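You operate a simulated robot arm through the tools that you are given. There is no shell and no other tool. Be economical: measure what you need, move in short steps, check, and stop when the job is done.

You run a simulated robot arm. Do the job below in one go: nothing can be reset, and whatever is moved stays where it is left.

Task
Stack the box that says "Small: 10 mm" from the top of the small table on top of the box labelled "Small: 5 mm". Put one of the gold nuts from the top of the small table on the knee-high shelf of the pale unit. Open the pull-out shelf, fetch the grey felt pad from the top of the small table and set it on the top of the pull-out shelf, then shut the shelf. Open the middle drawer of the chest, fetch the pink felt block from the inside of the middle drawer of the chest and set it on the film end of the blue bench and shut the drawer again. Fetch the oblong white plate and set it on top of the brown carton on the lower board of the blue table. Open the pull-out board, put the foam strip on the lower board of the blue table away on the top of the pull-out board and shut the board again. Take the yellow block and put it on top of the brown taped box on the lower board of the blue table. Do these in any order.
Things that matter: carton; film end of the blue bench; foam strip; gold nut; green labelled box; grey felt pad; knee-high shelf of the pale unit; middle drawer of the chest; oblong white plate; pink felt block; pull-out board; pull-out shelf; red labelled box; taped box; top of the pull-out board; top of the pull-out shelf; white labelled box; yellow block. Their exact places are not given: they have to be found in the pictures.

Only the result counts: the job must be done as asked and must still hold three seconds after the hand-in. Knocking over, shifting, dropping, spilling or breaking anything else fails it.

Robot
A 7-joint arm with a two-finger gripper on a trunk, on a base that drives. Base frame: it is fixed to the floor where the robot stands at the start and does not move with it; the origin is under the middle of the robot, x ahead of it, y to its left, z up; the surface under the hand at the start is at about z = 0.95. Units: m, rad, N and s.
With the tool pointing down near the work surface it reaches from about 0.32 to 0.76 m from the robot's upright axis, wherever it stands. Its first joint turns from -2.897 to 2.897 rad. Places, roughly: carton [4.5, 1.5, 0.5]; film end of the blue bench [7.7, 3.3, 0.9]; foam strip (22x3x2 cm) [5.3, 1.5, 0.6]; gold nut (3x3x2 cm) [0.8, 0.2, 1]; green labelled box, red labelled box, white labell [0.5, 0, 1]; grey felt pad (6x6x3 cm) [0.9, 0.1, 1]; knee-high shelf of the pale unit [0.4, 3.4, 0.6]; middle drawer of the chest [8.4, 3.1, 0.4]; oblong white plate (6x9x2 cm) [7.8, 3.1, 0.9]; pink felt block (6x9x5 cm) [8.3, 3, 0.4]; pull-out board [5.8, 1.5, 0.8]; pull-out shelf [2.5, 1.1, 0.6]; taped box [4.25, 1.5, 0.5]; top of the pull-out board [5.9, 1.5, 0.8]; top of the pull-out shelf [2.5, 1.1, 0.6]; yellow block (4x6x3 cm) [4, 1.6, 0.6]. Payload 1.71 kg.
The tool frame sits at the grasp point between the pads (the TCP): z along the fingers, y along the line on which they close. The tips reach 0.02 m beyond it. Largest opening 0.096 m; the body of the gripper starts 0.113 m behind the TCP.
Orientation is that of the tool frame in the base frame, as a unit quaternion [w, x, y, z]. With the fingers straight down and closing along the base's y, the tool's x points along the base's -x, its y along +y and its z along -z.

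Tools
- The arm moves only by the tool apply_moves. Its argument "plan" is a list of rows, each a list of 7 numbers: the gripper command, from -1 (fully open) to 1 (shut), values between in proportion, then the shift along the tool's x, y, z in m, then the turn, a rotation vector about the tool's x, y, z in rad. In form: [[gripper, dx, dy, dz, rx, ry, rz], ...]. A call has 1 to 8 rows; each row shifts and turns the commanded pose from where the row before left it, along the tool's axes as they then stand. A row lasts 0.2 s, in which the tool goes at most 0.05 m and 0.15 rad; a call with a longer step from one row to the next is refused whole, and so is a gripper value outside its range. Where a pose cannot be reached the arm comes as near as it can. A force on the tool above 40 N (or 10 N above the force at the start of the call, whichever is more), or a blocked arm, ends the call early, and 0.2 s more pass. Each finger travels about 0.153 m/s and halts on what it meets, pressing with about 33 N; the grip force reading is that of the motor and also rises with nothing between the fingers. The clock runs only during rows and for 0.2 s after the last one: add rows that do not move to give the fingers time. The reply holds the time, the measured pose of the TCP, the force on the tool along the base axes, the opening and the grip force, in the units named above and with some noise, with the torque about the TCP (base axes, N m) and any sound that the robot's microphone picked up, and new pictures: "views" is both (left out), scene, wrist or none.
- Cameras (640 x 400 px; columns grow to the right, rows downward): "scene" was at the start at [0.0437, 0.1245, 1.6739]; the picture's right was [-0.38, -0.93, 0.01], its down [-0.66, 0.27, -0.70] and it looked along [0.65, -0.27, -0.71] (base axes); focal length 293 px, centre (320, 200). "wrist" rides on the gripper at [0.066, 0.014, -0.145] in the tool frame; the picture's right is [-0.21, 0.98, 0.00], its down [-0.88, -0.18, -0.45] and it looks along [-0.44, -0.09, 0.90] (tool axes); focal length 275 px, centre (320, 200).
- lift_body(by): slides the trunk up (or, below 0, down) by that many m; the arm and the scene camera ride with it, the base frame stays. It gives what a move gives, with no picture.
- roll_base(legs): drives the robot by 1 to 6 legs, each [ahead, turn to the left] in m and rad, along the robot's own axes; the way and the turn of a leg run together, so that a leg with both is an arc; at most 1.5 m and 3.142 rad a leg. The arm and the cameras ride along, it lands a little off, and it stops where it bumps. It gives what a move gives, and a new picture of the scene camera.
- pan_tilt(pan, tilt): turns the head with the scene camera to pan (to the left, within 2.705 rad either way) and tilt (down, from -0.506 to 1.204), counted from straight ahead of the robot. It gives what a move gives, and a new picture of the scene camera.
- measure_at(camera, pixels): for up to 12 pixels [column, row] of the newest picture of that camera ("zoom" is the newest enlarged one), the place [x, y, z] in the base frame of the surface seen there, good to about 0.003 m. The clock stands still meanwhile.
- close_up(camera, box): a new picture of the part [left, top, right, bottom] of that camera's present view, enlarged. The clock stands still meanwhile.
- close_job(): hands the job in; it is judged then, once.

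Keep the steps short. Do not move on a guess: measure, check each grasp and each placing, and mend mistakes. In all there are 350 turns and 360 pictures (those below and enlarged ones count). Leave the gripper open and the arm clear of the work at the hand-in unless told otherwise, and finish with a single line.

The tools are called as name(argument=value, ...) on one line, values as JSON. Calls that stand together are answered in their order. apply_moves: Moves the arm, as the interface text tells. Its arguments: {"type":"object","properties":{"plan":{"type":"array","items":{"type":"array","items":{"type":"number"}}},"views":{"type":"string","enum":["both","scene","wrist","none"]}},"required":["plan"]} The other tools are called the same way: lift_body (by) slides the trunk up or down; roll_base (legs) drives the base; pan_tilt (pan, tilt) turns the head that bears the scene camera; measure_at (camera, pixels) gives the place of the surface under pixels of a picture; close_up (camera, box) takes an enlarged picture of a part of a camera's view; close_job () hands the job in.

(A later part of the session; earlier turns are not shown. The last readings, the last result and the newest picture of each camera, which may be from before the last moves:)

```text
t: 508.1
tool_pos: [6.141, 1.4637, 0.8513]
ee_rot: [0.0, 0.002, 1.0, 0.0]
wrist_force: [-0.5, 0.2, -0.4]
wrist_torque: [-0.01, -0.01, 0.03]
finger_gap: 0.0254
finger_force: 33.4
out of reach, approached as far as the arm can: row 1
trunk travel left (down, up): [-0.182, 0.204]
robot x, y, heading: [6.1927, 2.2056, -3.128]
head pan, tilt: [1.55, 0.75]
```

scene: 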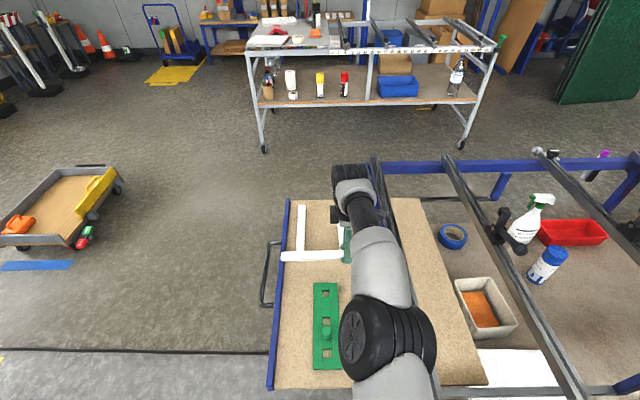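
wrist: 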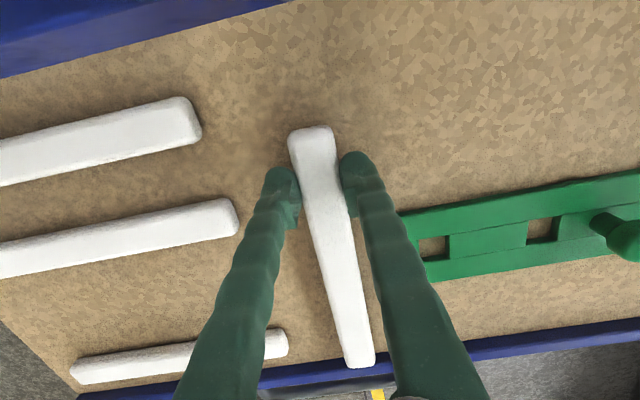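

apply_moves(plan=[[1, 0, 0, 0.009, 0, 0, 0], [1, 0, 0, 0, 0, 0, 0]], views="none")

apply_moves(plan=[[1, 0, 0, 0.002, 0, 0, 0], [1, 0, 0, 0, 0, 0, 0]], views="none")

apply_moves(plan=[[1, 0, 0, 0.002, 0, 0, 0], [1, 0, 0, 0, 0, 0, 0]], views="wrist")

```text
t: 508.8
tool_pos: [6.1394, 1.4646, 0.8419]
ee_rot: [0.001, 0.001, 1.0, 0.0]
wrist_force: [-0.5, -1.0, 0.1]
wrist_torque: [0.05, 0.04, 0.05]
finger_gap: 0.0253
finger_force: 33.0
trunk travel left (down, up): [-0.182, 0.204]
robot x, y, heading: [6.1889, 2.203, -3.125]
head pan, tilt: [1.55, 0.75]
```

```text
t: 509.4
tool_pos: [6.1396, 1.4654, 0.8401]
ee_rot: [0.0, 0.001, 1.0, 0.001]
wrist_force: [0.1, 0.2, -0.1]
wrist_torque: [-0.01, -0.04, 0.02]
finger_gap: 0.025
finger_force: 33.2
trunk travel left (down, up): [-0.182, 0.204]
robot x, y, heading: [6.1888, 2.2055, -3.131]
head pan, tilt: [1.55, 0.75]
```

```text
t: 509.9
tool_pos: [6.1394, 1.4658, 0.8395]
ee_rot: [0.0, 0.002, 1.0, -0.001]
wrist_force: [0.1, -0.1, 4.4]
wrist_torque: [-0.05, -0.06, -0.02]
finger_gap: 0.0253
finger_force: 32.7
trunk travel left (down, up): [-0.182, 0.204]
robot x, y, heading: [6.1884, 2.2031, -3.124]
head pan, tilt: [1.55, 0.75]
```

wrist: 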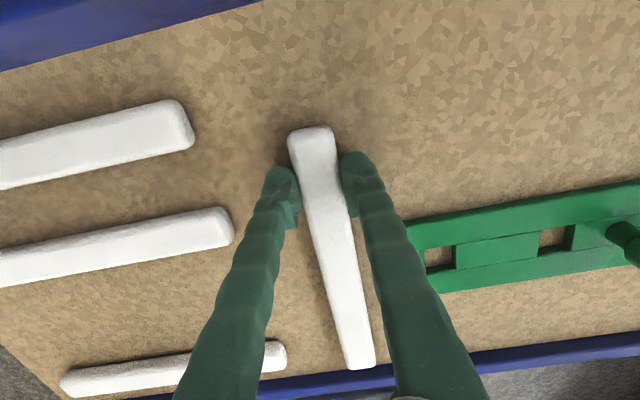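

Contact. Release with a small opening and rise.

apply_moves(plan=[[0.4, 0, 0, 0, 0, 0, 0], [0.2, 0, 0, 0, 0, 0, 0], [0.15, 0, 0, 0, 0, 0, 0], [0.15, 0, 0, -0.03, 0, 0, 0], [0.15, 0, 0, -0.04, 0, 0, 0], [0.15, 0, 0.0, -0.04, 0, 0, 0], [0.15, 0, 0.0, -0.04, 0, 0, 0]], views="wrist")

lift_body(by=0.2)

```text
t: 511.6
tool_pos: [6.1398, 1.4735, 0.9875]
ee_rot: [0.0, 0.001, 1.0, 0.0]
wrist_force: [-0.2, 0.0, -0.3]
wrist_torque: [-0.01, 0.0, 0.01]
finger_gap: 0.0409
finger_force: 0.0
out of reach, approached as far as the arm can: row 6, 7
trunk travel left (down, up): [-0.182, 0.204]
robot x, y, heading: [6.1929, 2.204, -3.133]
head pan, tilt: [1.55, 0.75]
```

wrist: 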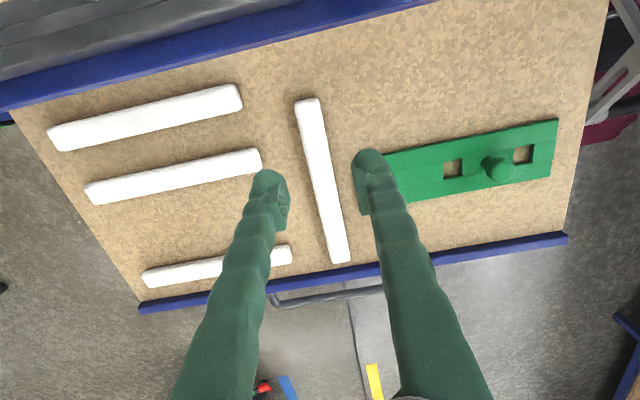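

```text
t: 513.7
tool_pos: [6.1404, 1.4717, 1.1862]
ee_rot: [-0.001, 0.003, 1.0, 0.0]
wrist_force: [-1.7, -0.6, 0.5]
wrist_torque: [0.01, 0.03, -0.05]
finger_gap: 0.0409
finger_force: 0.1
trunk travel left (down, up): [-0.382, 0.004]
robot x, y, heading: [6.1889, 2.2022, -3.131]
head pan, tilt: [1.55, 0.75]
```

Strip is well placed. I'll shut the board from here: back the robot 0.1, lean the hand 30° away from the table (keeps the camera clear), fingers closed, in front of the handle.

roll_base(legs=[[-0.12, 0]])

apply_moves(plan=[[1, 0, 0.01, 0, 0, 0.131, 0], [1, 0, 0.01, 0, 0, 0.131, 0], [1, 0, 0, 0, 0, 0.131, 0], [1, 0, 0, 0, 0, 0.131, 0], [1, 0, 0, 0, 0, 0, 0]], views="none")

```text
t: 515.0
tool_pos: [6.239, 1.4753, 1.1832]
ee_rot: [0.009, 0.004, 1.0, 0.0]
wrist_force: [-0.3, 0.0, 0.5]
wrist_torque: [0.01, -0.02, -0.03]
finger_gap: 0.0409
finger_force: 0.1
trunk travel left (down, up): [-0.382, 0.004]
robot x, y, heading: [6.3126, 2.2036, -3.126]
head pan, tilt: [1.55, 0.75]
```

scene: 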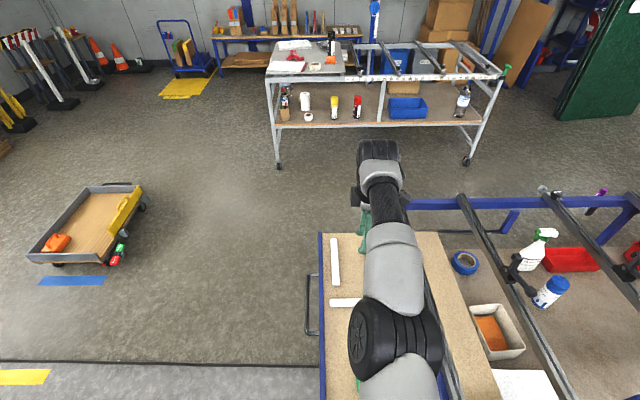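

```text
t: 516.4
tool_pos: [6.1817, 1.4833, 1.1944]
ee_rot: [-0.256, 0.056, 0.965, 0.009]
wrist_force: [0.2, -0.2, 0.4]
wrist_torque: [-0.05, 0.03, 0.03]
finger_gap: 0.0002
finger_force: 28.6
out of reach, approached as far as the arm can: row 1, 2
trunk travel left (down, up): [-0.382, 0.004]
robot x, y, heading: [6.3127, 2.2055, -3.131]
head pan, tilt: [1.55, 0.75]
stopped in row 5: the arm was blocked; the commanded pose is now the measured one
```

lift_body(by=-0.2)

apply_moves(plan=[[1, -0.0369, 0.0058, -0.0211, 0, 0, 0], [1, -0.0369, 0.0058, -0.0211, 0, 0, 0], [1, -0.0369, 0.0058, -0.0211, 0, 0, 0], [1, -0.0369, 0.0058, -0.0211, 0, 0, 0], [1, -0.0369, 0.0058, -0.0211, 0, 0, 0], [1, -0.0369, 0.0058, -0.0211, 0, 0, 0], [1, -0.0369, 0.0058, -0.0211, 0, 0, 0], [1, 0, 0, 0, 0, 0, 0]], views="both")

```text
t: 518.6
tool_pos: [6.1824, 1.4843, 0.9959]
ee_rot: [-0.257, 0.056, 0.965, 0.01]
wrist_force: [0.4, -0.4, -0.3]
wrist_torque: [0.0, 0.02, 0.0]
finger_gap: 0.0
finger_force: 30.0
trunk travel left (down, up): [-0.182, 0.204]
robot x, y, heading: [6.3114, 2.2049, -3.124]
head pan, tilt: [1.55, 0.75]
```

```text
t: 519.4
tool_pos: [6.1859, 1.5037, 1.0107]
ee_rot: [-0.256, 0.15, 0.955, 0.021]
wrist_force: [-0.7, 0.2, -0.1]
wrist_torque: [0.04, -0.04, 0.04]
finger_gap: 0.0001
finger_force: 29.1
out of reach, approached as far as the arm can: row 2, 3, 4
trunk travel left (down, up): [-0.182, 0.204]
robot x, y, heading: [6.3121, 2.2024, -3.125]
head pan, tilt: [1.55, 0.75]
stopped in row 4: the arm was blocked; the commanded pose is now the measured one
```

scene: 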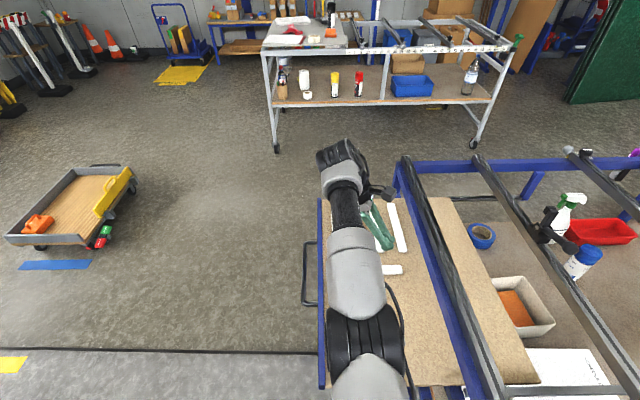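
wrist: 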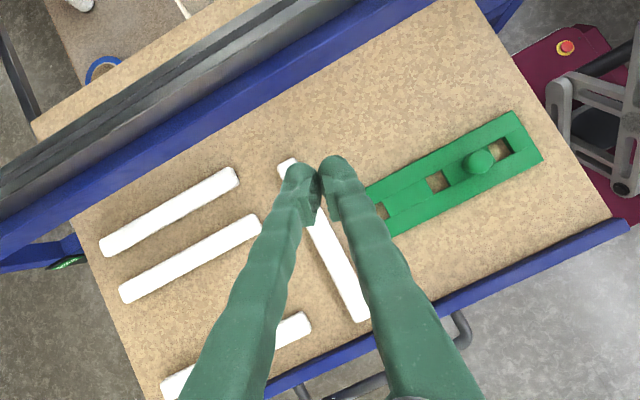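

The wrist is at its limit this way. I'll undo the lean, bring the arm to the front and push from the east end instead.

apply_moves(plan=[[1, 0, 0, -0.02, 0, -0.13, 0], [1, 0, 0, -0.02, 0, -0.13, 0], [1, 0, 0, -0.02, 0, -0.13, 0], [1, 0, 0, 0, 0, -0.13, 0], [1, 0, 0, 0, 0, 0, 0.14], [1, 0, 0, 0, 0, 0, 0.14], [1, 0, 0, 0, 0, 0, 0.14], [1, 0, 0, 0, 0, 0, 0.14]], views="none")

lift_body(by=0.2)

apply_moves(plan=[[1, 0, 0, 0, 0, 0, 0.145], [1, 0, 0, 0, 0, 0, 0.145], [1, 0, 0, 0, 0, 0, 0.145], [1, 0, 0, 0, 0, 0, 0.145], [1, 0, 0, 0, 0, 0, 0.145], [1, 0, 0, 0, 0, 0, 0.145], [1, 0, 0, 0, 0, 0, 0.145], [1, 0, 0, 0, 0, 0, 0]], views="none")

```text
t: 521.2
tool_pos: [6.2262, 1.4909, 1.0673]
ee_rot: [0.004, 0.406, 0.914, -0.017]
wrist_force: [0.0, -0.1, -0.5]
wrist_torque: [0.0, 0.0, -0.02]
finger_gap: 0.0
finger_force: 30.2
out of reach, approached as far as the arm can: row 4
trunk travel left (down, up): [-0.182, 0.204]
robot x, y, heading: [6.3107, 2.2018, -3.129]
head pan, tilt: [1.55, 0.75]
```

```text
t: 523.4
tool_pos: [6.2256, 1.4894, 1.2677]
ee_rot: [0.004, 0.406, 0.914, -0.017]
wrist_force: [-1.0, 1.3, -0.2]
wrist_torque: [-0.02, 0.01, -0.02]
finger_gap: 0.0
finger_force: 29.8
trunk travel left (down, up): [-0.382, 0.004]
robot x, y, heading: [6.3082, 2.2096, -3.127]
head pan, tilt: [1.55, 0.75]
```

```text
t: 525.1
tool_pos: [6.2258, 1.4897, 1.2682]
ee_rot: [0.012, 0.799, 0.601, -0.013]
wrist_force: [0.1, -0.6, -0.7]
wrist_torque: [0.03, -0.02, -0.01]
finger_gap: 0.0002
finger_force: 29.5
trunk travel left (down, up): [-0.382, 0.004]
robot x, y, heading: [6.3048, 2.2037, -3.13]
head pan, tilt: [1.55, 0.75]
```

apply_moves(plan=[[1, 0.0302, -0.0328, 0, 0, 0, 0], [1, 0.0302, -0.0328, 0, 0, 0, 0], [1, 0.0302, -0.0328, 0, 0, 0, 0], [1, 0.0302, -0.0328, 0, 0, 0, 0], [1, 0.0302, -0.0328, 0, 0, 0, 0], [1, 0.0302, -0.0328, 0, 0, 0, 0], [1, 0.0302, -0.0328, 0, 0, 0, 0], [1, 0.0302, -0.0328, 0, 0, 0, 0]], views="none")

apply_moves(plan=[[1, 0.0302, -0.0328, 0, 0, 0, 0], [1, 0.0302, -0.0328, 0, 0, 0, 0], [1, 0.0302, -0.0328, 0, 0, 0, 0], [1, 0.0302, -0.0328, 0, 0, 0, 0], [1, 0.0302, -0.0328, 0, 0, 0, 0], [1, 0.0302, -0.0328, 0, 0, 0, 0], [1, 0.0302, -0.0328, 0, 0, 0, 0], [1, 0.0302, -0.0328, 0, 0, 0, 0]], views="none")

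apply_moves(plan=[[1, 0, 0, 0, 0, 0, 0.145], [1, 0, 0, 0, 0, 0, 0.145], [1, 0, 0, 0, 0, 0, 0.145], [1, 0, 0, 0, 0, 0, 0.145], [1, 0, 0, 0, 0, 0, 0.145], [1, 0, 0, 0, 0, 0, 0.145], [1, 0, 0, 0, 0, 0, 0.145], [1, 0, 0, 0, 0, 0, 0.145]], views="none")

roll_base(legs=[[-0.68, -0.02], [0, 1.571], [0.72, 0], [0, -1.571]])

```text
t: 527.0
tool_pos: [5.9782, 1.5856, 1.3346]
ee_rot: [0.006, 0.799, 0.602, -0.002]
wrist_force: [0.1, 0.1, 0.7]
wrist_torque: [0.0, -0.02, 0.01]
finger_gap: 0.0
finger_force: 29.5
out of reach, approached as far as the arm can: row 1, 2, 3, 4, 5, 6, 7, 8
trunk travel left (down, up): [-0.382, 0.004]
robot x, y, heading: [6.309, 2.2064, -3.127]
head pan, tilt: [1.55, 0.75]
```

```text
t: 528.8
tool_pos: [5.7417, 1.8061, 1.359]
ee_rot: [0.005, 0.79, 0.613, 0.02]
wrist_force: [0.2, -0.1, 0.1]
wrist_torque: [0.04, 0.0, 0.0]
finger_gap: 0.0002
finger_force: 29.4
out of reach, approached as far as the arm can: row 1, 2, 3, 4, 5, 6, 7, 8
trunk travel left (down, up): [-0.382, 0.004]
robot x, y, heading: [6.3102, 2.2023, -3.13]
head pan, tilt: [1.55, 0.75]
```

```text
t: 530.5
tool_pos: [5.7399, 1.8101, 1.3591]
ee_rot: [-0.002, 0.997, 0.069, 0.023]
wrist_force: [-0.8, -0.2, -0.8]
wrist_torque: [-0.01, 0.02, 0.01]
finger_gap: 0.0
finger_force: 29.4
trunk travel left (down, up): [-0.382, 0.004]
robot x, y, heading: [6.313, 2.2025, -3.128]
head pan, tilt: [1.55, 0.75]
```

```text
t: 538.3
tool_pos: [7.2862, 1.5867, 1.4119]
ee_rot: [0.021, 0.73, 0.683, -0.006]
wrist_force: [1.0, 0.6, -0.2]
wrist_torque: [-0.1, 0.07, 0.0]
finger_gap: 0.0
finger_force: 28.9
trunk travel left (down, up): [-0.382, 0.004]
robot x, y, heading: [6.9809, 2.207, -1.751]
head pan, tilt: [1.55, 0.75]
stopped in leg 2: the robot was blocked; the commanded pose is now the measured one
```

scene: 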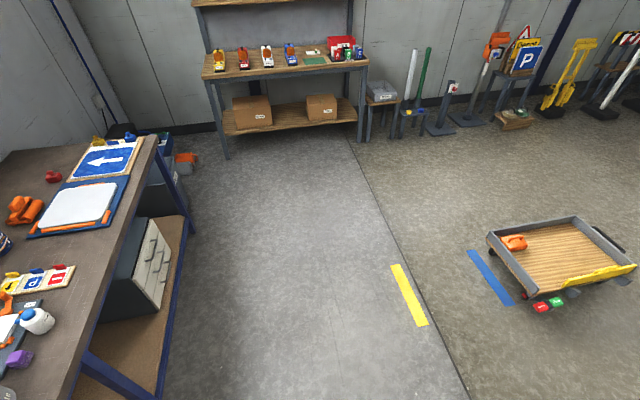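

Blocked by the bench while turning, but nearly south already. Drive forward away from it, then finish the turn.

roll_base(legs=[[0.3, 0.1], [0.38, 0.08], [0, -1.57], [-0.05, 0]])

pan_tilt(pan=0.0, tilt=0.75)

```text
t: 544.9
tool_pos: [6.9049, 0.8562, 1.4343]
ee_rot: [0.025, 0.878, 0.477, -0.022]
wrist_force: [-0.8, 1.4, -0.6]
wrist_torque: [-0.06, -0.08, 0.02]
finger_gap: 0.0003
finger_force: 29.4
trunk travel left (down, up): [-0.382, 0.004]
robot x, y, heading: [6.9277, 1.5244, -2.267]
head pan, tilt: [1.55, 0.75]
stopped in leg 3: the robot was blocked; the commanded pose is now the measured one
```

scene: 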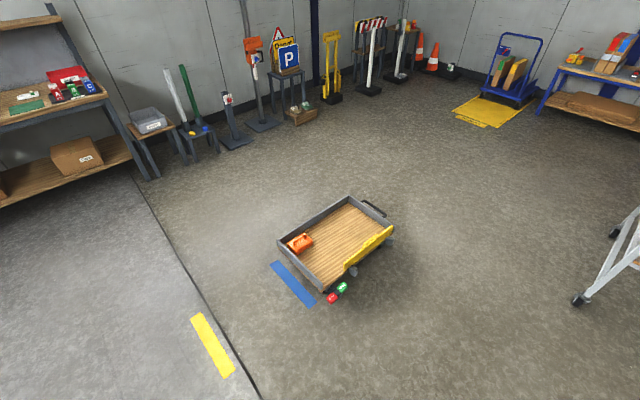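

```text
t: 546.5
tool_pos: [6.9073, 0.8521, 1.4331]
ee_rot: [0.025, 0.877, 0.479, -0.022]
wrist_force: [0.8, -0.6, -0.2]
wrist_torque: [0.0, 0.01, -0.04]
finger_gap: 0.0001
finger_force: 29.4
trunk travel left (down, up): [-0.382, 0.004]
robot x, y, heading: [6.9244, 1.5243, -2.268]
head pan, tilt: [0.0, 0.75]
```

scene: 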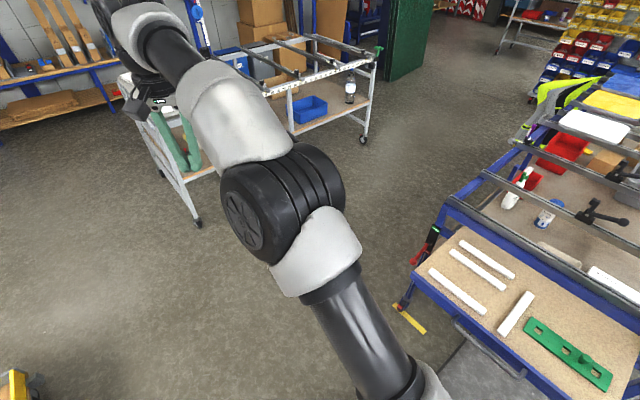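

Something blocks the turn (probably the open board's front). Back off and finish the turn.

roll_base(legs=[[-0.2, 0], [0, -0.87], [-0.05, 0]])

pan_tilt(pan=0.0, tilt=0.85)

```text
t: 550.0
tool_pos: [6.7165, 1.1361, 1.4528]
ee_rot: [0.02, 0.976, 0.212, -0.043]
wrist_force: [-0.5, 1.3, -1.0]
wrist_torque: [-0.11, -0.04, 0.02]
finger_gap: 0.0
finger_force: 29.4
trunk travel left (down, up): [-0.382, 0.004]
robot x, y, heading: [7.0593, 1.6819, -2.835]
head pan, tilt: [0.0, 0.75]
stopped in leg 2: the robot was blocked; the commanded pose is now the measured one
```

scene: 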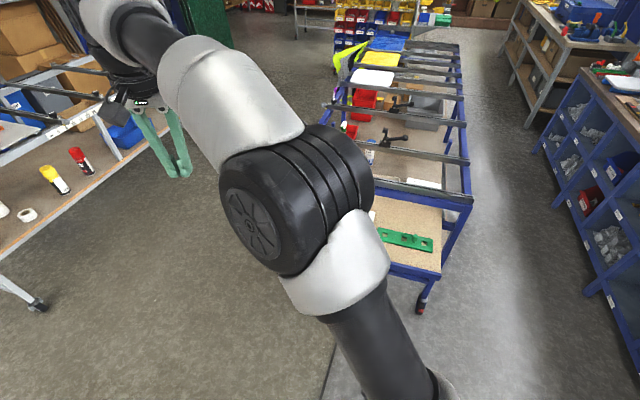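

```text
t: 550.6
tool_pos: [6.7173, 1.1306, 1.4516]
ee_rot: [0.018, 0.976, 0.213, -0.043]
wrist_force: [0.6, -0.3, 0.2]
wrist_torque: [0.02, 0.03, -0.02]
finger_gap: 0.0001
finger_force: 29.2
trunk travel left (down, up): [-0.382, 0.004]
robot x, y, heading: [7.0541, 1.6759, -2.835]
head pan, tilt: [0.0, 0.85]
```

scene: 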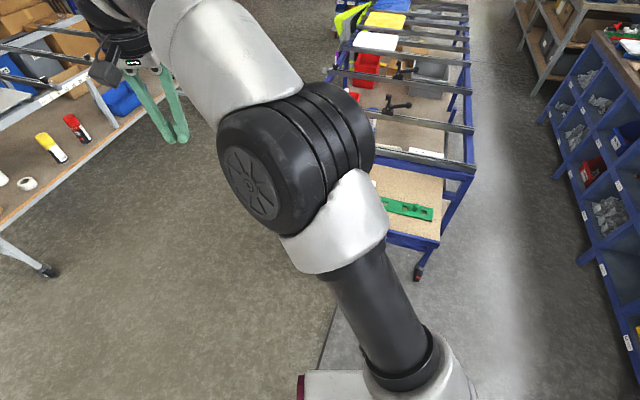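

The arm is over-stretched, which likely triggers the stops. Bring it to a compact pose: lower and nearer.

apply_moves(plan=[[1, 0, 0, 0.04, 0, 0, 0], [1, 0, 0, 0.04, 0, 0, 0], [1, 0, 0, 0.04, 0, 0, 0], [1, 0, 0, 0.04, 0, 0, 0], [1, 0, 0, 0.04, 0, 0, 0], [1, 0.02, 0, 0, 0, 0, 0], [1, 0, -0.03, 0, 0, 0, 0]], views="none")

roll_base(legs=[[0, -0.3]])

```text
t: 552.2
tool_pos: [6.705, 1.1579, 1.2485]
ee_rot: [0.02, 0.976, 0.213, -0.042]
wrist_force: [0.4, 1.2, -0.6]
wrist_torque: [-0.03, -0.04, -0.01]
finger_gap: 0.0001
finger_force: 29.7
trunk travel left (down, up): [-0.382, 0.004]
robot x, y, heading: [7.0534, 1.6758, -2.834]
head pan, tilt: [0.0, 0.85]
```

```text
t: 553.8
tool_pos: [6.5704, 1.2837, 1.249]
ee_rot: [0.013, 0.997, 0.065, -0.046]
wrist_force: [0.4, 0.3, 0.4]
wrist_torque: [0.02, 0.04, -0.02]
finger_gap: 0.0003
finger_force: 30.2
trunk travel left (down, up): [-0.382, 0.004]
robot x, y, heading: [7.0568, 1.6748, -3.133]
head pan, tilt: [0.0, 0.85]
```

scene: 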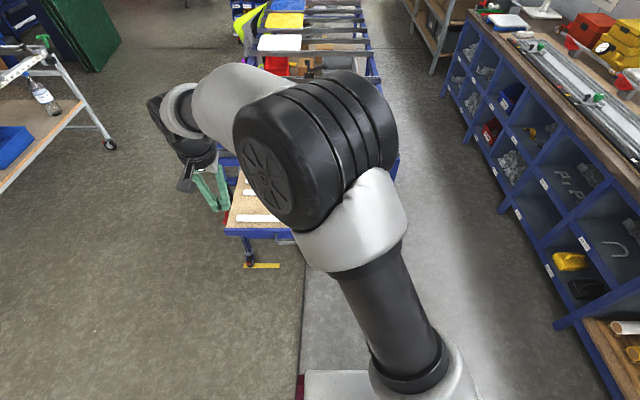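

Turn complete. Straighten the hand, shift over y≈1.455, then drive a bit nearer.

apply_moves(plan=[[1, 0, 0, 0, 0.032, 0.09, 0.1], [1, 0, 0, 0, 0, 0, 0.03], [1, 0.02, -0.04, 0, 0, 0, 0], [1, 0.03, -0.035, 0, 0, 0, 0], [1, 0.03, -0.035, 0, 0, 0, 0], [1, 0.02, -0.03, 0, 0, 0, 0], [1, 0, -0.03, 0, 0, 0, 0], [1, 0, 0, 0, 0, 0, 0]], views="none")

roll_base(legs=[[0.2, 0]])

apply_moves(plan=[[1, 0, 0, 0, 0, 0, 0]], views="wrist")

```text
t: 555.6
tool_pos: [6.6887, 1.4535, 1.2567]
ee_rot: [-0.004, 1.0, -0.001, -0.009]
wrist_force: [0.0, 0.2, -0.3]
wrist_torque: [0.03, -0.04, 0.01]
finger_gap: 0.0
finger_force: 29.4
trunk travel left (down, up): [-0.382, 0.004]
robot x, y, heading: [7.0504, 1.6748, -3.14]
head pan, tilt: [0.0, 0.85]
```

```text
t: 557.2
tool_pos: [6.482, 1.4526, 1.2526]
ee_rot: [-0.004, 1.0, -0.001, -0.005]
wrist_force: [-0.7, 0.1, -0.3]
wrist_torque: [0.01, -0.14, 0.02]
finger_gap: 0.0001
finger_force: 29.1
trunk travel left (down, up): [-0.382, 0.004]
robot x, y, heading: [6.8592, 1.6742, -3.133]
head pan, tilt: [0.0, 0.85]
```

scene: 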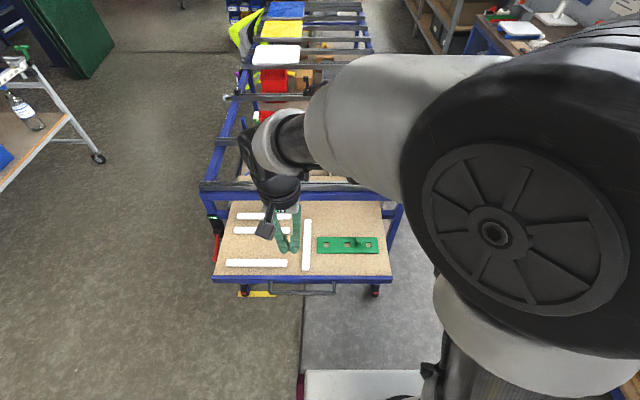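

```text
t: 557.6
tool_pos: [6.5144, 1.4512, 1.2633]
ee_rot: [-0.004, 1.0, 0.001, -0.018]
wrist_force: [-0.5, 0.5, 0.9]
wrist_torque: [0.02, -0.04, 0.01]
finger_gap: 0.0002
finger_force: 29.8
trunk travel left (down, up): [-0.382, 0.004]
robot x, y, heading: [6.8572, 1.6738, -3.135]
head pan, tilt: [0.0, 0.85]
```

wrist: 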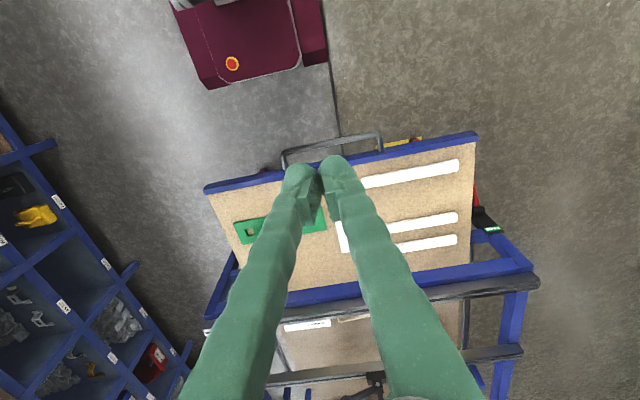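

Board contents are fine. Measure the handle, then lower in front of it.

measure_at(camera="wrist", pixels=[[320, 139], [300, 148], [360, 135], [260, 178], [430, 147], [345, 235], [380, 160]])

lift_body(by=-0.3)

apply_moves(plan=[[1, 0, 0, 0.03, 0, 0.036, 0], [1, 0, 0, 0.03, 0, 0, 0], [1, 0, 0, 0, 0, 0, 0]], views="wrist")

```text
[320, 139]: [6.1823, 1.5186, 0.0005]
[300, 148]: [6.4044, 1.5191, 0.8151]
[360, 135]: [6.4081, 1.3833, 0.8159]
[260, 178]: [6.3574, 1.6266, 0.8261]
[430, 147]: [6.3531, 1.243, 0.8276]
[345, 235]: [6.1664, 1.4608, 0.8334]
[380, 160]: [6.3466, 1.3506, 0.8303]
```

```text
t: 560.6
tool_pos: [6.5056, 1.4535, 0.9598]
ee_rot: [-0.003, 1.0, -0.001, -0.015]
wrist_force: [0.6, 1.0, 0.2]
wrist_torque: [-0.06, 0.04, 0.03]
finger_gap: 0.0
finger_force: 29.6
trunk travel left (down, up): [-0.082, 0.304]
robot x, y, heading: [6.8557, 1.6737, -3.133]
head pan, tilt: [0.0, 0.85]
```

```text
t: 561.4
tool_pos: [6.5047, 1.454, 0.9013]
ee_rot: [-0.004, 1.0, 0.0, 0.004]
wrist_force: [-0.5, -0.1, 0.5]
wrist_torque: [-0.01, 0.04, 0.02]
finger_gap: 0.0
finger_force: 29.4
trunk travel left (down, up): [-0.082, 0.304]
robot x, y, heading: [6.8534, 1.6721, -3.134]
head pan, tilt: [0.0, 0.85]
```

wrist: 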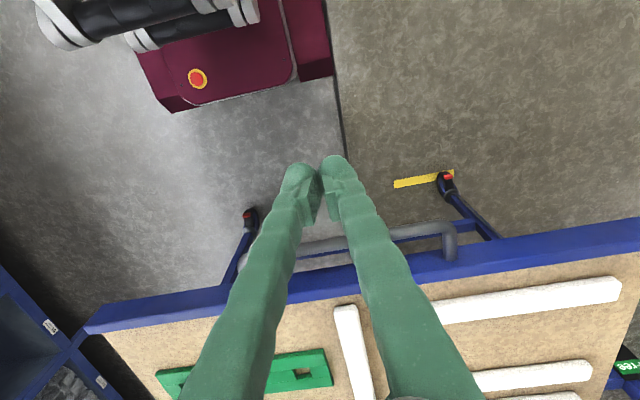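

apply_moves(plan=[[1, 0, 0, 0.045, 0, 0, 0], [1, 0, 0, 0.042, 0, 0, 0], [1, -0.03, 0, 0, 0, 0, 0], [1, -0.03, 0, 0, 0, 0, 0], [1, -0.02, 0, 0, 0, 0, 0], [1, -0.02, 0, 0, 0, 0, 0], [1, -0.02, 0, 0, 0, 0, 0], [1, -0.02, 0, 0, 0, 0, 0]], views="scene")

```text
t: 563.2
tool_pos: [6.365, 1.4526, 0.8128]
ee_rot: [-0.003, 1.0, -0.001, 0.003]
wrist_force: [-0.7, -0.3, -0.5]
wrist_torque: [-0.04, -0.01, 0.01]
finger_gap: 0.0002
finger_force: 28.9
trunk travel left (down, up): [-0.082, 0.304]
robot x, y, heading: [6.8558, 1.6727, -3.129]
head pan, tilt: [0.0, 0.85]
```

scene: 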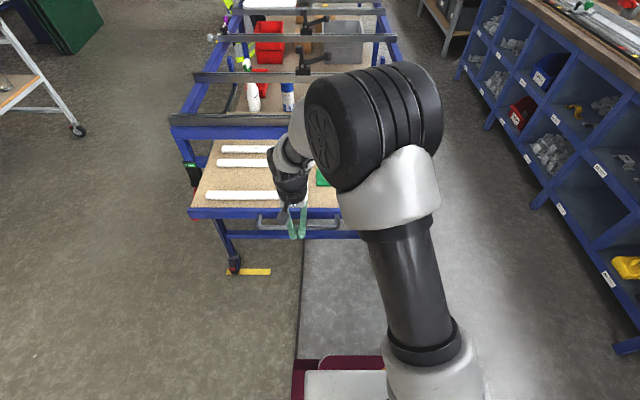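

The board moves in. Continue slowly.

apply_moves(plan=[[1, -0.02, 0, 0, 0, 0, 0], [1, -0.02, 0, 0, 0, 0, 0], [1, -0.02, 0, 0, 0, 0, 0], [1, -0.02, 0, 0, 0, 0, 0], [1, -0.02, 0, 0, 0, 0, 0], [1, -0.02, 0, 0, 0, 0, 0], [1, -0.02, 0, 0, 0, 0, 0], [1, -0.02, 0, 0, 0, 0, 0]], views="none")

apply_moves(plan=[[1, -0.02, 0, 0, 0, 0, 0], [1, -0.02, 0, 0, 0, 0, 0], [1, -0.015, 0, 0, 0, 0, 0], [1, -0.01, 0, 0, 0, 0, 0], [1, 0, 0, 0, 0, 0, 0]], views="scene")

```text
t: 565.0
tool_pos: [6.2047, 1.4549, 0.8111]
ee_rot: [-0.004, 1.0, -0.001, 0.002]
wrist_force: [-0.4, -0.8, 0.0]
wrist_torque: [0.0, 0.01, -0.03]
finger_gap: 0.0
finger_force: 29.4
trunk travel left (down, up): [-0.082, 0.304]
robot x, y, heading: [6.8595, 1.6725, -3.135]
head pan, tilt: [0.0, 0.85]
```

```text
t: 566.2
tool_pos: [6.1355, 1.4532, 0.8121]
ee_rot: [-0.005, 1.0, 0.0, 0.004]
wrist_force: [1.3, 1.4, -0.7]
wrist_torque: [0.04, -0.01, 0.04]
finger_gap: 0.0001
finger_force: 28.8
trunk travel left (down, up): [-0.082, 0.304]
robot x, y, heading: [6.8537, 1.6721, -3.135]
head pan, tilt: [0.0, 0.85]
```

scene: 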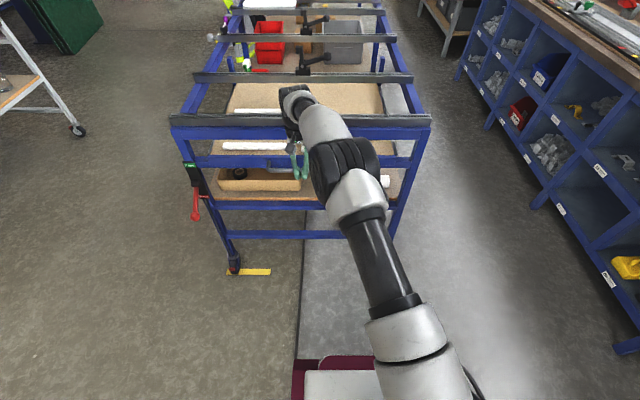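

Push the last centimetre until the stop is felt.

apply_moves(plan=[[1, -0.008, 0, 0, 0, 0, 0], [1, 0, 0, 0, 0, 0, 0]], views="none")

apply_moves(plan=[[1, -0.005, 0, 0, 0, 0, 0], [1, 0, 0, 0, 0, 0, 0]], views="none")

apply_moves(plan=[[1, -0.004, 0, 0, 0, 0, 0], [1, 0, 0, 0, 0, 0, 0]], views="none")

```text
t: 566.8
tool_pos: [6.1252, 1.4527, 0.8119]
ee_rot: [-0.005, 1.0, -0.001, 0.004]
wrist_force: [0.4, 1.1, 0.1]
wrist_torque: [-0.01, 0.02, -0.01]
finger_gap: 0.0
finger_force: 29.8
trunk travel left (down, up): [-0.082, 0.304]
robot x, y, heading: [6.8553, 1.6708, -3.134]
head pan, tilt: [0.0, 0.85]
```

```text
t: 567.2
tool_pos: [6.1241, 1.4497, 0.8141]
ee_rot: [-0.011, 1.0, 0.0, 0.018]
wrist_force: [22.5, 9.1, -34.2]
wrist_torque: [0.06, -0.59, -0.1]
finger_gap: 0.0062
finger_force: 29.5
trunk travel left (down, up): [-0.082, 0.304]
robot x, y, heading: [6.8565, 1.6724, -3.134]
head pan, tilt: [0.0, 0.85]
stopped in row 2: the force on the tool passed its limit at 44 N (the readings are from after the stop); the commanded pose is now the measured one
```

```text
t: 567.9
tool_pos: [6.1244, 1.4479, 0.8159]
ee_rot: [-0.01, 1.0, 0.001, 0.019]
wrist_force: [39.8, 6.9, -32.7]
wrist_torque: [0.08, -0.78, -0.09]
finger_gap: 0.0058
finger_force: 29.6
out of reach, approached as far as the arm can: row 1
trunk travel left (down, up): [-0.082, 0.304]
robot x, y, heading: [6.8531, 1.6748, -3.138]
head pan, tilt: [0.0, 0.85]
```

Stop felt. Withdraw and check.

apply_moves(plan=[[1, 0.01, 0, 0, 0, 0, 0], [1, 0.03, 0, 0, 0, 0, 0], [1, 0.045, 0, 0, 0, 0, 0], [1, 0.045, 0, 0, 0, 0, 0], [1, 0.045, 0, 0, 0, 0, 0], [1, 0.03, 0, -0.03, 0, 0, 0], [1, 0, 0, -0.045, 0, 0, 0], [1, 0, 0, -0.045, 0, 0, 0]], views="wrist")

lift_body(by=0.2)

pan_tilt(pan=0.25, tilt=0.8)

```text
t: 568.4
tool_pos: [6.1682, 1.4509, 0.8389]
ee_rot: [-0.006, 1.0, 0.001, -0.004]
wrist_force: [0.5, 0.1, -0.6]
wrist_torque: [0.0, 0.05, -0.02]
finger_gap: 0.0
finger_force: 29.9
trunk travel left (down, up): [-0.082, 0.304]
robot x, y, heading: [6.8533, 1.6734, -3.135]
head pan, tilt: [0.0, 0.85]
stopped in row 2: the arm was blocked; the commanded pose is now the measured one
```

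wrist: 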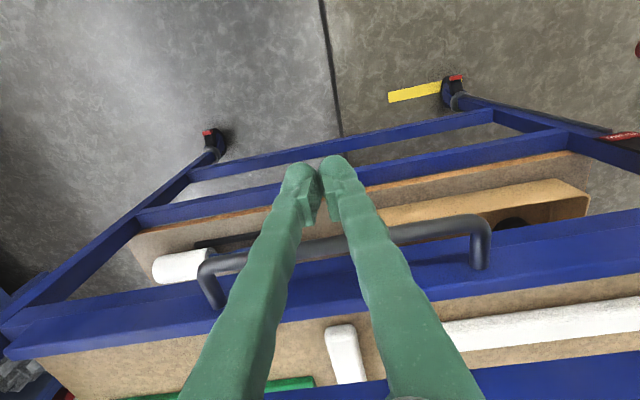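

```text
t: 570.6
tool_pos: [6.1664, 1.4511, 1.0352]
ee_rot: [-0.006, 1.0, 0.0, -0.002]
wrist_force: [-0.5, 0.0, -0.5]
wrist_torque: [-0.02, -0.04, -0.01]
finger_gap: 0.0
finger_force: 29.2
trunk travel left (down, up): [-0.282, 0.104]
robot x, y, heading: [6.8553, 1.675, -3.137]
head pan, tilt: [0.0, 0.85]
```

```text
t: 571.3
tool_pos: [6.1663, 1.4512, 1.0342]
ee_rot: [-0.006, 1.0, -0.001, -0.003]
wrist_force: [0.1, -0.7, 0.7]
wrist_torque: [0.01, 0.01, 0.0]
finger_gap: 0.0001
finger_force: 29.1
trunk travel left (down, up): [-0.282, 0.104]
robot x, y, heading: [6.8512, 1.6724, -3.135]
head pan, tilt: [0.25, 0.799]
```

scene: 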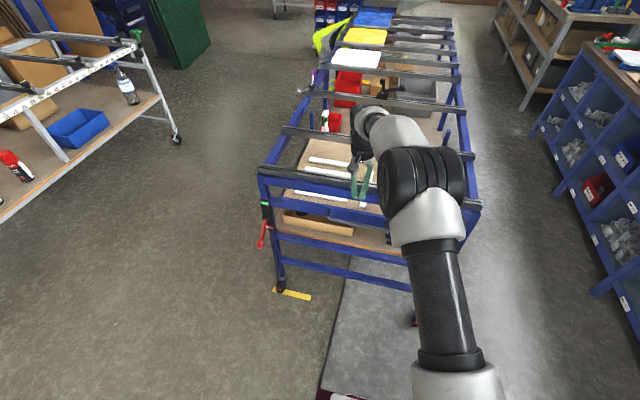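

measure_at(camera="wrist", pixels=[[330, 246], [400, 232], [230, 268], [345, 340], [280, 285], [600, 225]])

measure_at(camera="scene", pixels=[[310, 206], [330, 210], [345, 216], [320, 203]])

```text
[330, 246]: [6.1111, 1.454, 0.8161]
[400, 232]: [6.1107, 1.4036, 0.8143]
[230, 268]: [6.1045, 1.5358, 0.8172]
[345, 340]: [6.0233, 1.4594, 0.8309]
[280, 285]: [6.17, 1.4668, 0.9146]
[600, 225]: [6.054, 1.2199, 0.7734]
```

```text
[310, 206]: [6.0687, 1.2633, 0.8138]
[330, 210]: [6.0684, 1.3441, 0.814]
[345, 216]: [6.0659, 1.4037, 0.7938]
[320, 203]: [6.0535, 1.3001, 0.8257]
```

The board is shut (handle front 6.111 as before) with the strip on it. Next the chest: retract the arm, back east and turn north.

apply_moves(plan=[[0, 0.04, 0, -0.02, 0, 0, 0], [0, 0.045, 0, -0.02, 0, 0, 0], [0, 0.045, -0.03, -0.02, 0, 0, 0], [0, 0.045, -0.03, -0.02, 0, 0, 0], [0, 0.04, -0.03, -0.02, 0, 0, 0], [0, 0, 0, 0, 0, 0, 0]], views="none")

roll_base(legs=[[-1.4, 0], [0, -1.571]])

pan_tilt(pan=0.1, tilt=0.65)

```text
refused: row 3 steps farther than a row can; nothing moved
```

```text
t: 581.3
tool_pos: [7.6406, 1.9847, 1.0608]
ee_rot: [-0.012, 0.924, -0.383, -0.017]
wrist_force: [0.6, 0.5, 0.9]
wrist_torque: [0.05, 0.13, -0.01]
finger_gap: 0.0
finger_force: 29.7
trunk travel left (down, up): [-0.282, 0.104]
robot x, y, heading: [8.2609, 1.6742, 2.362]
head pan, tilt: [0.25, 0.799]
stopped in leg 2: the robot was blocked; the commanded pose is now the measured one
```

scene: 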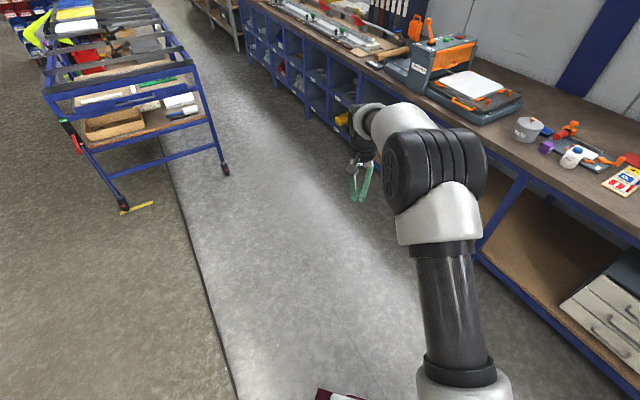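

```text
t: 582.0
tool_pos: [7.6372, 1.9874, 1.0562]
ee_rot: [-0.012, 0.924, -0.383, -0.014]
wrist_force: [-0.6, 0.7, 0.1]
wrist_torque: [-0.03, -0.02, 0.0]
finger_gap: 0.0001
finger_force: 29.4
trunk travel left (down, up): [-0.282, 0.104]
robot x, y, heading: [8.2591, 1.6762, 2.363]
head pan, tilt: [0.099, 0.649]
```

scene: 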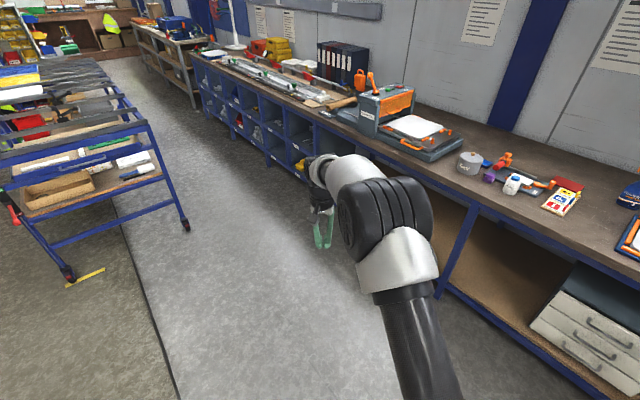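

Blocked partway; look behind toward the trolley.

pan_tilt(pan=2.6, tilt=1.0)

pan_tilt(pan=-2.6, tilt=1.0)

```text
t: 584.3
tool_pos: [7.637, 1.9871, 1.0566]
ee_rot: [-0.012, 0.923, -0.384, -0.015]
wrist_force: [0.1, -0.4, -0.3]
wrist_torque: [-0.01, -0.01, 0.0]
finger_gap: 0.0
finger_force: 29.0
trunk travel left (down, up): [-0.282, 0.104]
robot x, y, heading: [8.2596, 1.6777, 2.362]
head pan, tilt: [2.601, 1.0]
```

scene: 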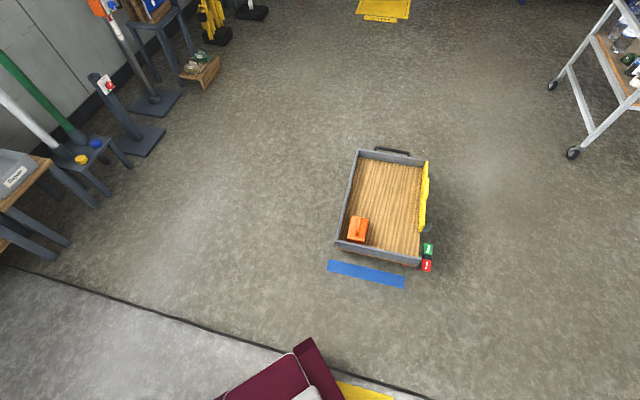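

```text
t: 588.3
tool_pos: [7.6364, 1.9884, 1.0565]
ee_rot: [-0.013, 0.924, -0.383, -0.014]
wrist_force: [-0.2, -0.5, -0.6]
wrist_torque: [0.01, 0.03, 0.0]
finger_gap: 0.0004
finger_force: 29.1
trunk travel left (down, up): [-0.282, 0.104]
robot x, y, heading: [8.2575, 1.6737, 2.361]
head pan, tilt: [-2.601, 1.0]
```

scene: 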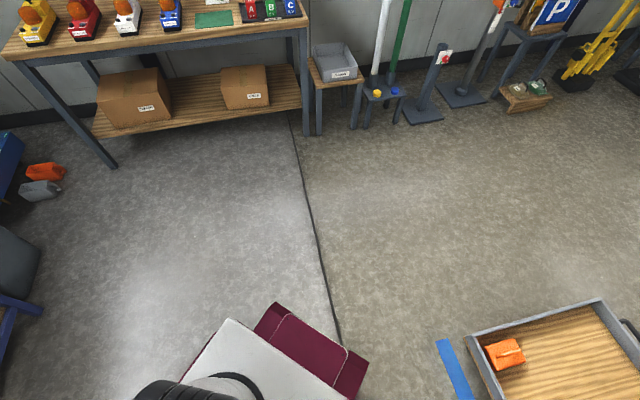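

No obstacle: the stretched arm caused it. Retract, then finish the turn.

apply_moves(plan=[[0, 0.04, 0, -0.02, 0, 0, 0], [0, 0.04, 0, -0.02, 0, 0, 0], [0, 0.04, 0, -0.02, 0, 0, 0], [0, 0.04, 0, -0.02, 0, 0, 0], [0, 0.04, 0, -0.02, 0, 0, 0], [0, 0, 0, 0, 0, 0, 0]], views="none")

roll_base(legs=[[0, -0.79]])

pan_tilt(pan=0.1, tilt=0.65)

```text
t: 589.7
tool_pos: [7.7797, 1.842, 1.1485]
ee_rot: [-0.012, 0.923, -0.384, -0.013]
wrist_force: [-0.4, 0.0, 0.3]
wrist_torque: [0.0, -0.02, 0.0]
finger_gap: 0.0478
finger_force: 0.0
trunk travel left (down, up): [-0.282, 0.104]
robot x, y, heading: [8.2624, 1.6738, 2.364]
head pan, tilt: [-2.601, 1.0]
```

```text
t: 592.6
tool_pos: [8.0368, 2.1315, 1.1484]
ee_rot: [-0.016, 0.708, -0.706, -0.009]
wrist_force: [-0.1, -0.7, -0.5]
wrist_torque: [-0.01, 0.0, 0.03]
finger_gap: 0.0479
finger_force: 0.1
trunk travel left (down, up): [-0.282, 0.104]
robot x, y, heading: [8.2541, 1.6743, 1.577]
head pan, tilt: [-2.601, 1.0]
```

scene: 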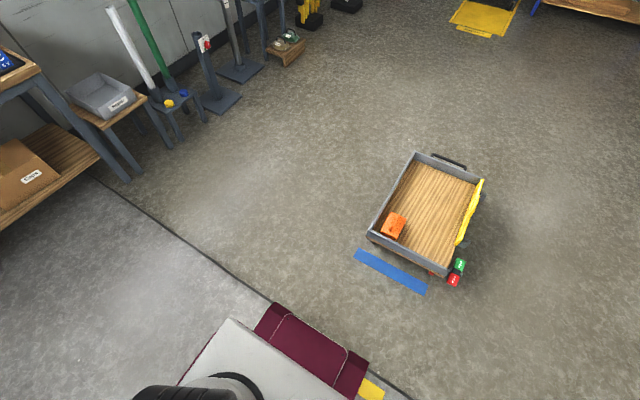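

```text
t: 595.0
tool_pos: [8.0375, 2.1151, 1.1561]
ee_rot: [-0.021, 0.708, -0.706, -0.014]
wrist_force: [0.8, 0.2, 1.3]
wrist_torque: [0.0, 0.0, 0.02]
finger_gap: 0.0479
finger_force: 0.0
trunk travel left (down, up): [-0.282, 0.104]
robot x, y, heading: [8.2566, 1.6774, 1.576]
head pan, tilt: [0.099, 0.649]
```

scene: 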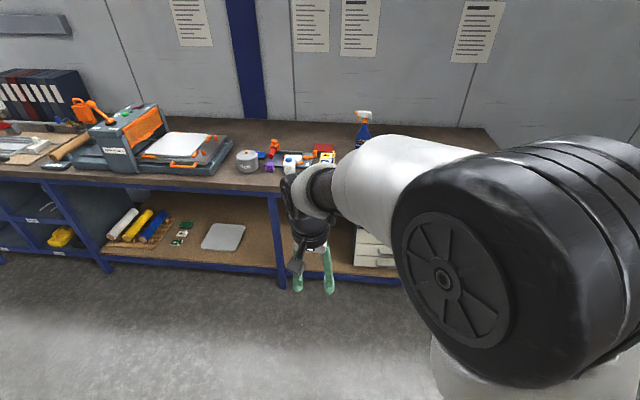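

The arm hides the chest. Turn the body left by 0.6 and look right.

roll_base(legs=[[0, 0.7]])

pan_tilt(pan=-0.75, tilt=0.7)

close_up(camera="scene", box=[150, 40, 480, 290])

```text
t: 597.6
tool_pos: [7.8058, 1.8688, 1.1555]
ee_rot: [-0.015, 0.908, -0.418, -0.021]
wrist_force: [-0.2, 0.4, -0.3]
wrist_torque: [0.01, 0.0, 0.03]
finger_gap: 0.0479
finger_force: 0.1
trunk travel left (down, up): [-0.282, 0.104]
robot x, y, heading: [8.2589, 1.6788, 2.287]
head pan, tilt: [0.099, 0.649]
```

scene: 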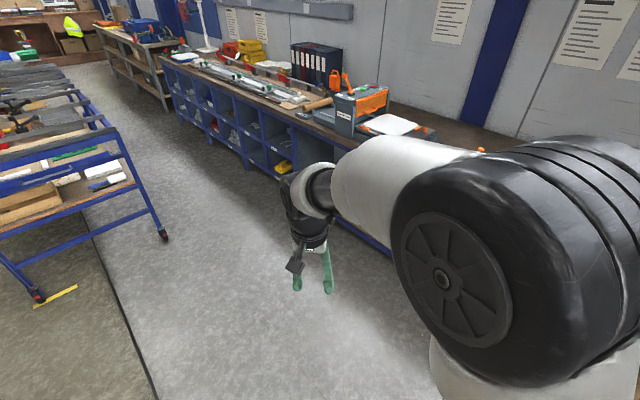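

```text
t: 598.8
tool_pos: [7.817, 1.8554, 1.162]
ee_rot: [-0.019, 0.908, -0.418, -0.028]
wrist_force: [0.2, 0.0, 0.7]
wrist_torque: [-0.01, 0.01, 0.03]
finger_gap: 0.0482
finger_force: 0.1
trunk travel left (down, up): [-0.282, 0.104]
robot x, y, heading: [8.2601, 1.677, 2.281]
head pan, tilt: [-0.75, 0.7]
```

scene: 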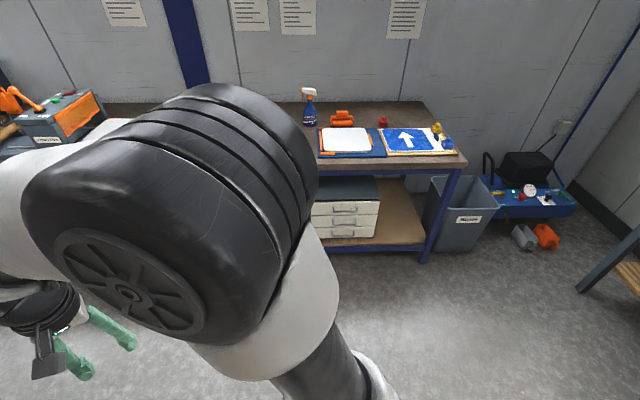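

```text
1.60 times, centred on (315, 165) of scene
```

zoom: 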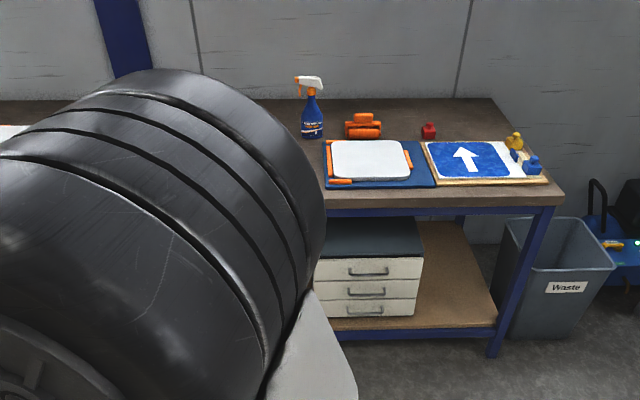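

measure_at(camera="zoom", pixels=[[367, 273], [367, 293], [367, 313], [320, 270], [420, 265], [320, 290], [418, 292], [350, 300], [350, 255], [340, 190], [320, 330]])

close_up(camera="scene", box=[300, 170, 400, 245])

```text
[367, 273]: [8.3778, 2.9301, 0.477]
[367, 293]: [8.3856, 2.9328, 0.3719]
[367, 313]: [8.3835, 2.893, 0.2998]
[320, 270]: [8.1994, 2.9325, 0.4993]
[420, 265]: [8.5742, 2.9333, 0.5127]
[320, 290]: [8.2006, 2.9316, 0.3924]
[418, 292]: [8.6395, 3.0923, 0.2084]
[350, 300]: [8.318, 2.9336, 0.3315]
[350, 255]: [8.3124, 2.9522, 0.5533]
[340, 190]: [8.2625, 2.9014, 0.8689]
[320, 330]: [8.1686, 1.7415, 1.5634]
```

```text
5.33 times, centred on (350, 208) of scene
```

zoom: 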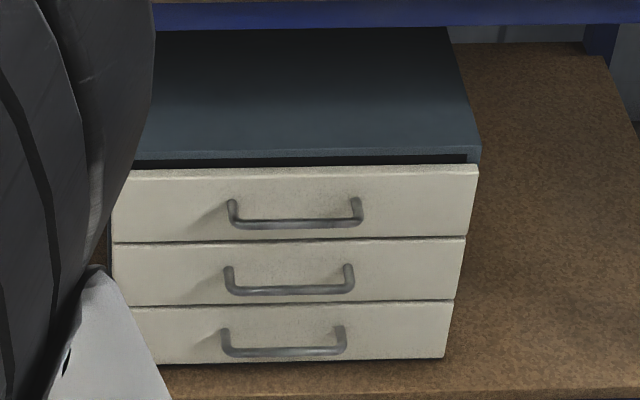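

measure_at(camera="zoom", pixels=[[290, 289], [250, 288], [330, 287], [228, 280], [350, 275], [345, 290], [290, 226], [290, 352], [290, 260], [120, 250], [460, 245], [290, 302]])

```text
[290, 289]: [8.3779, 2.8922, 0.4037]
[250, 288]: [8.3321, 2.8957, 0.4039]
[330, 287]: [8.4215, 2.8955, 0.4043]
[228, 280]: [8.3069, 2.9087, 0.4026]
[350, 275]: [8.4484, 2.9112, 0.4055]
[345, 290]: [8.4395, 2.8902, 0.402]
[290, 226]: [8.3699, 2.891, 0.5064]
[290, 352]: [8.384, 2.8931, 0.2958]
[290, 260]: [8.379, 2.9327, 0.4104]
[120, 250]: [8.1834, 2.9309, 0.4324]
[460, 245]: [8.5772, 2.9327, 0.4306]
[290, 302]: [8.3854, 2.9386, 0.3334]
```

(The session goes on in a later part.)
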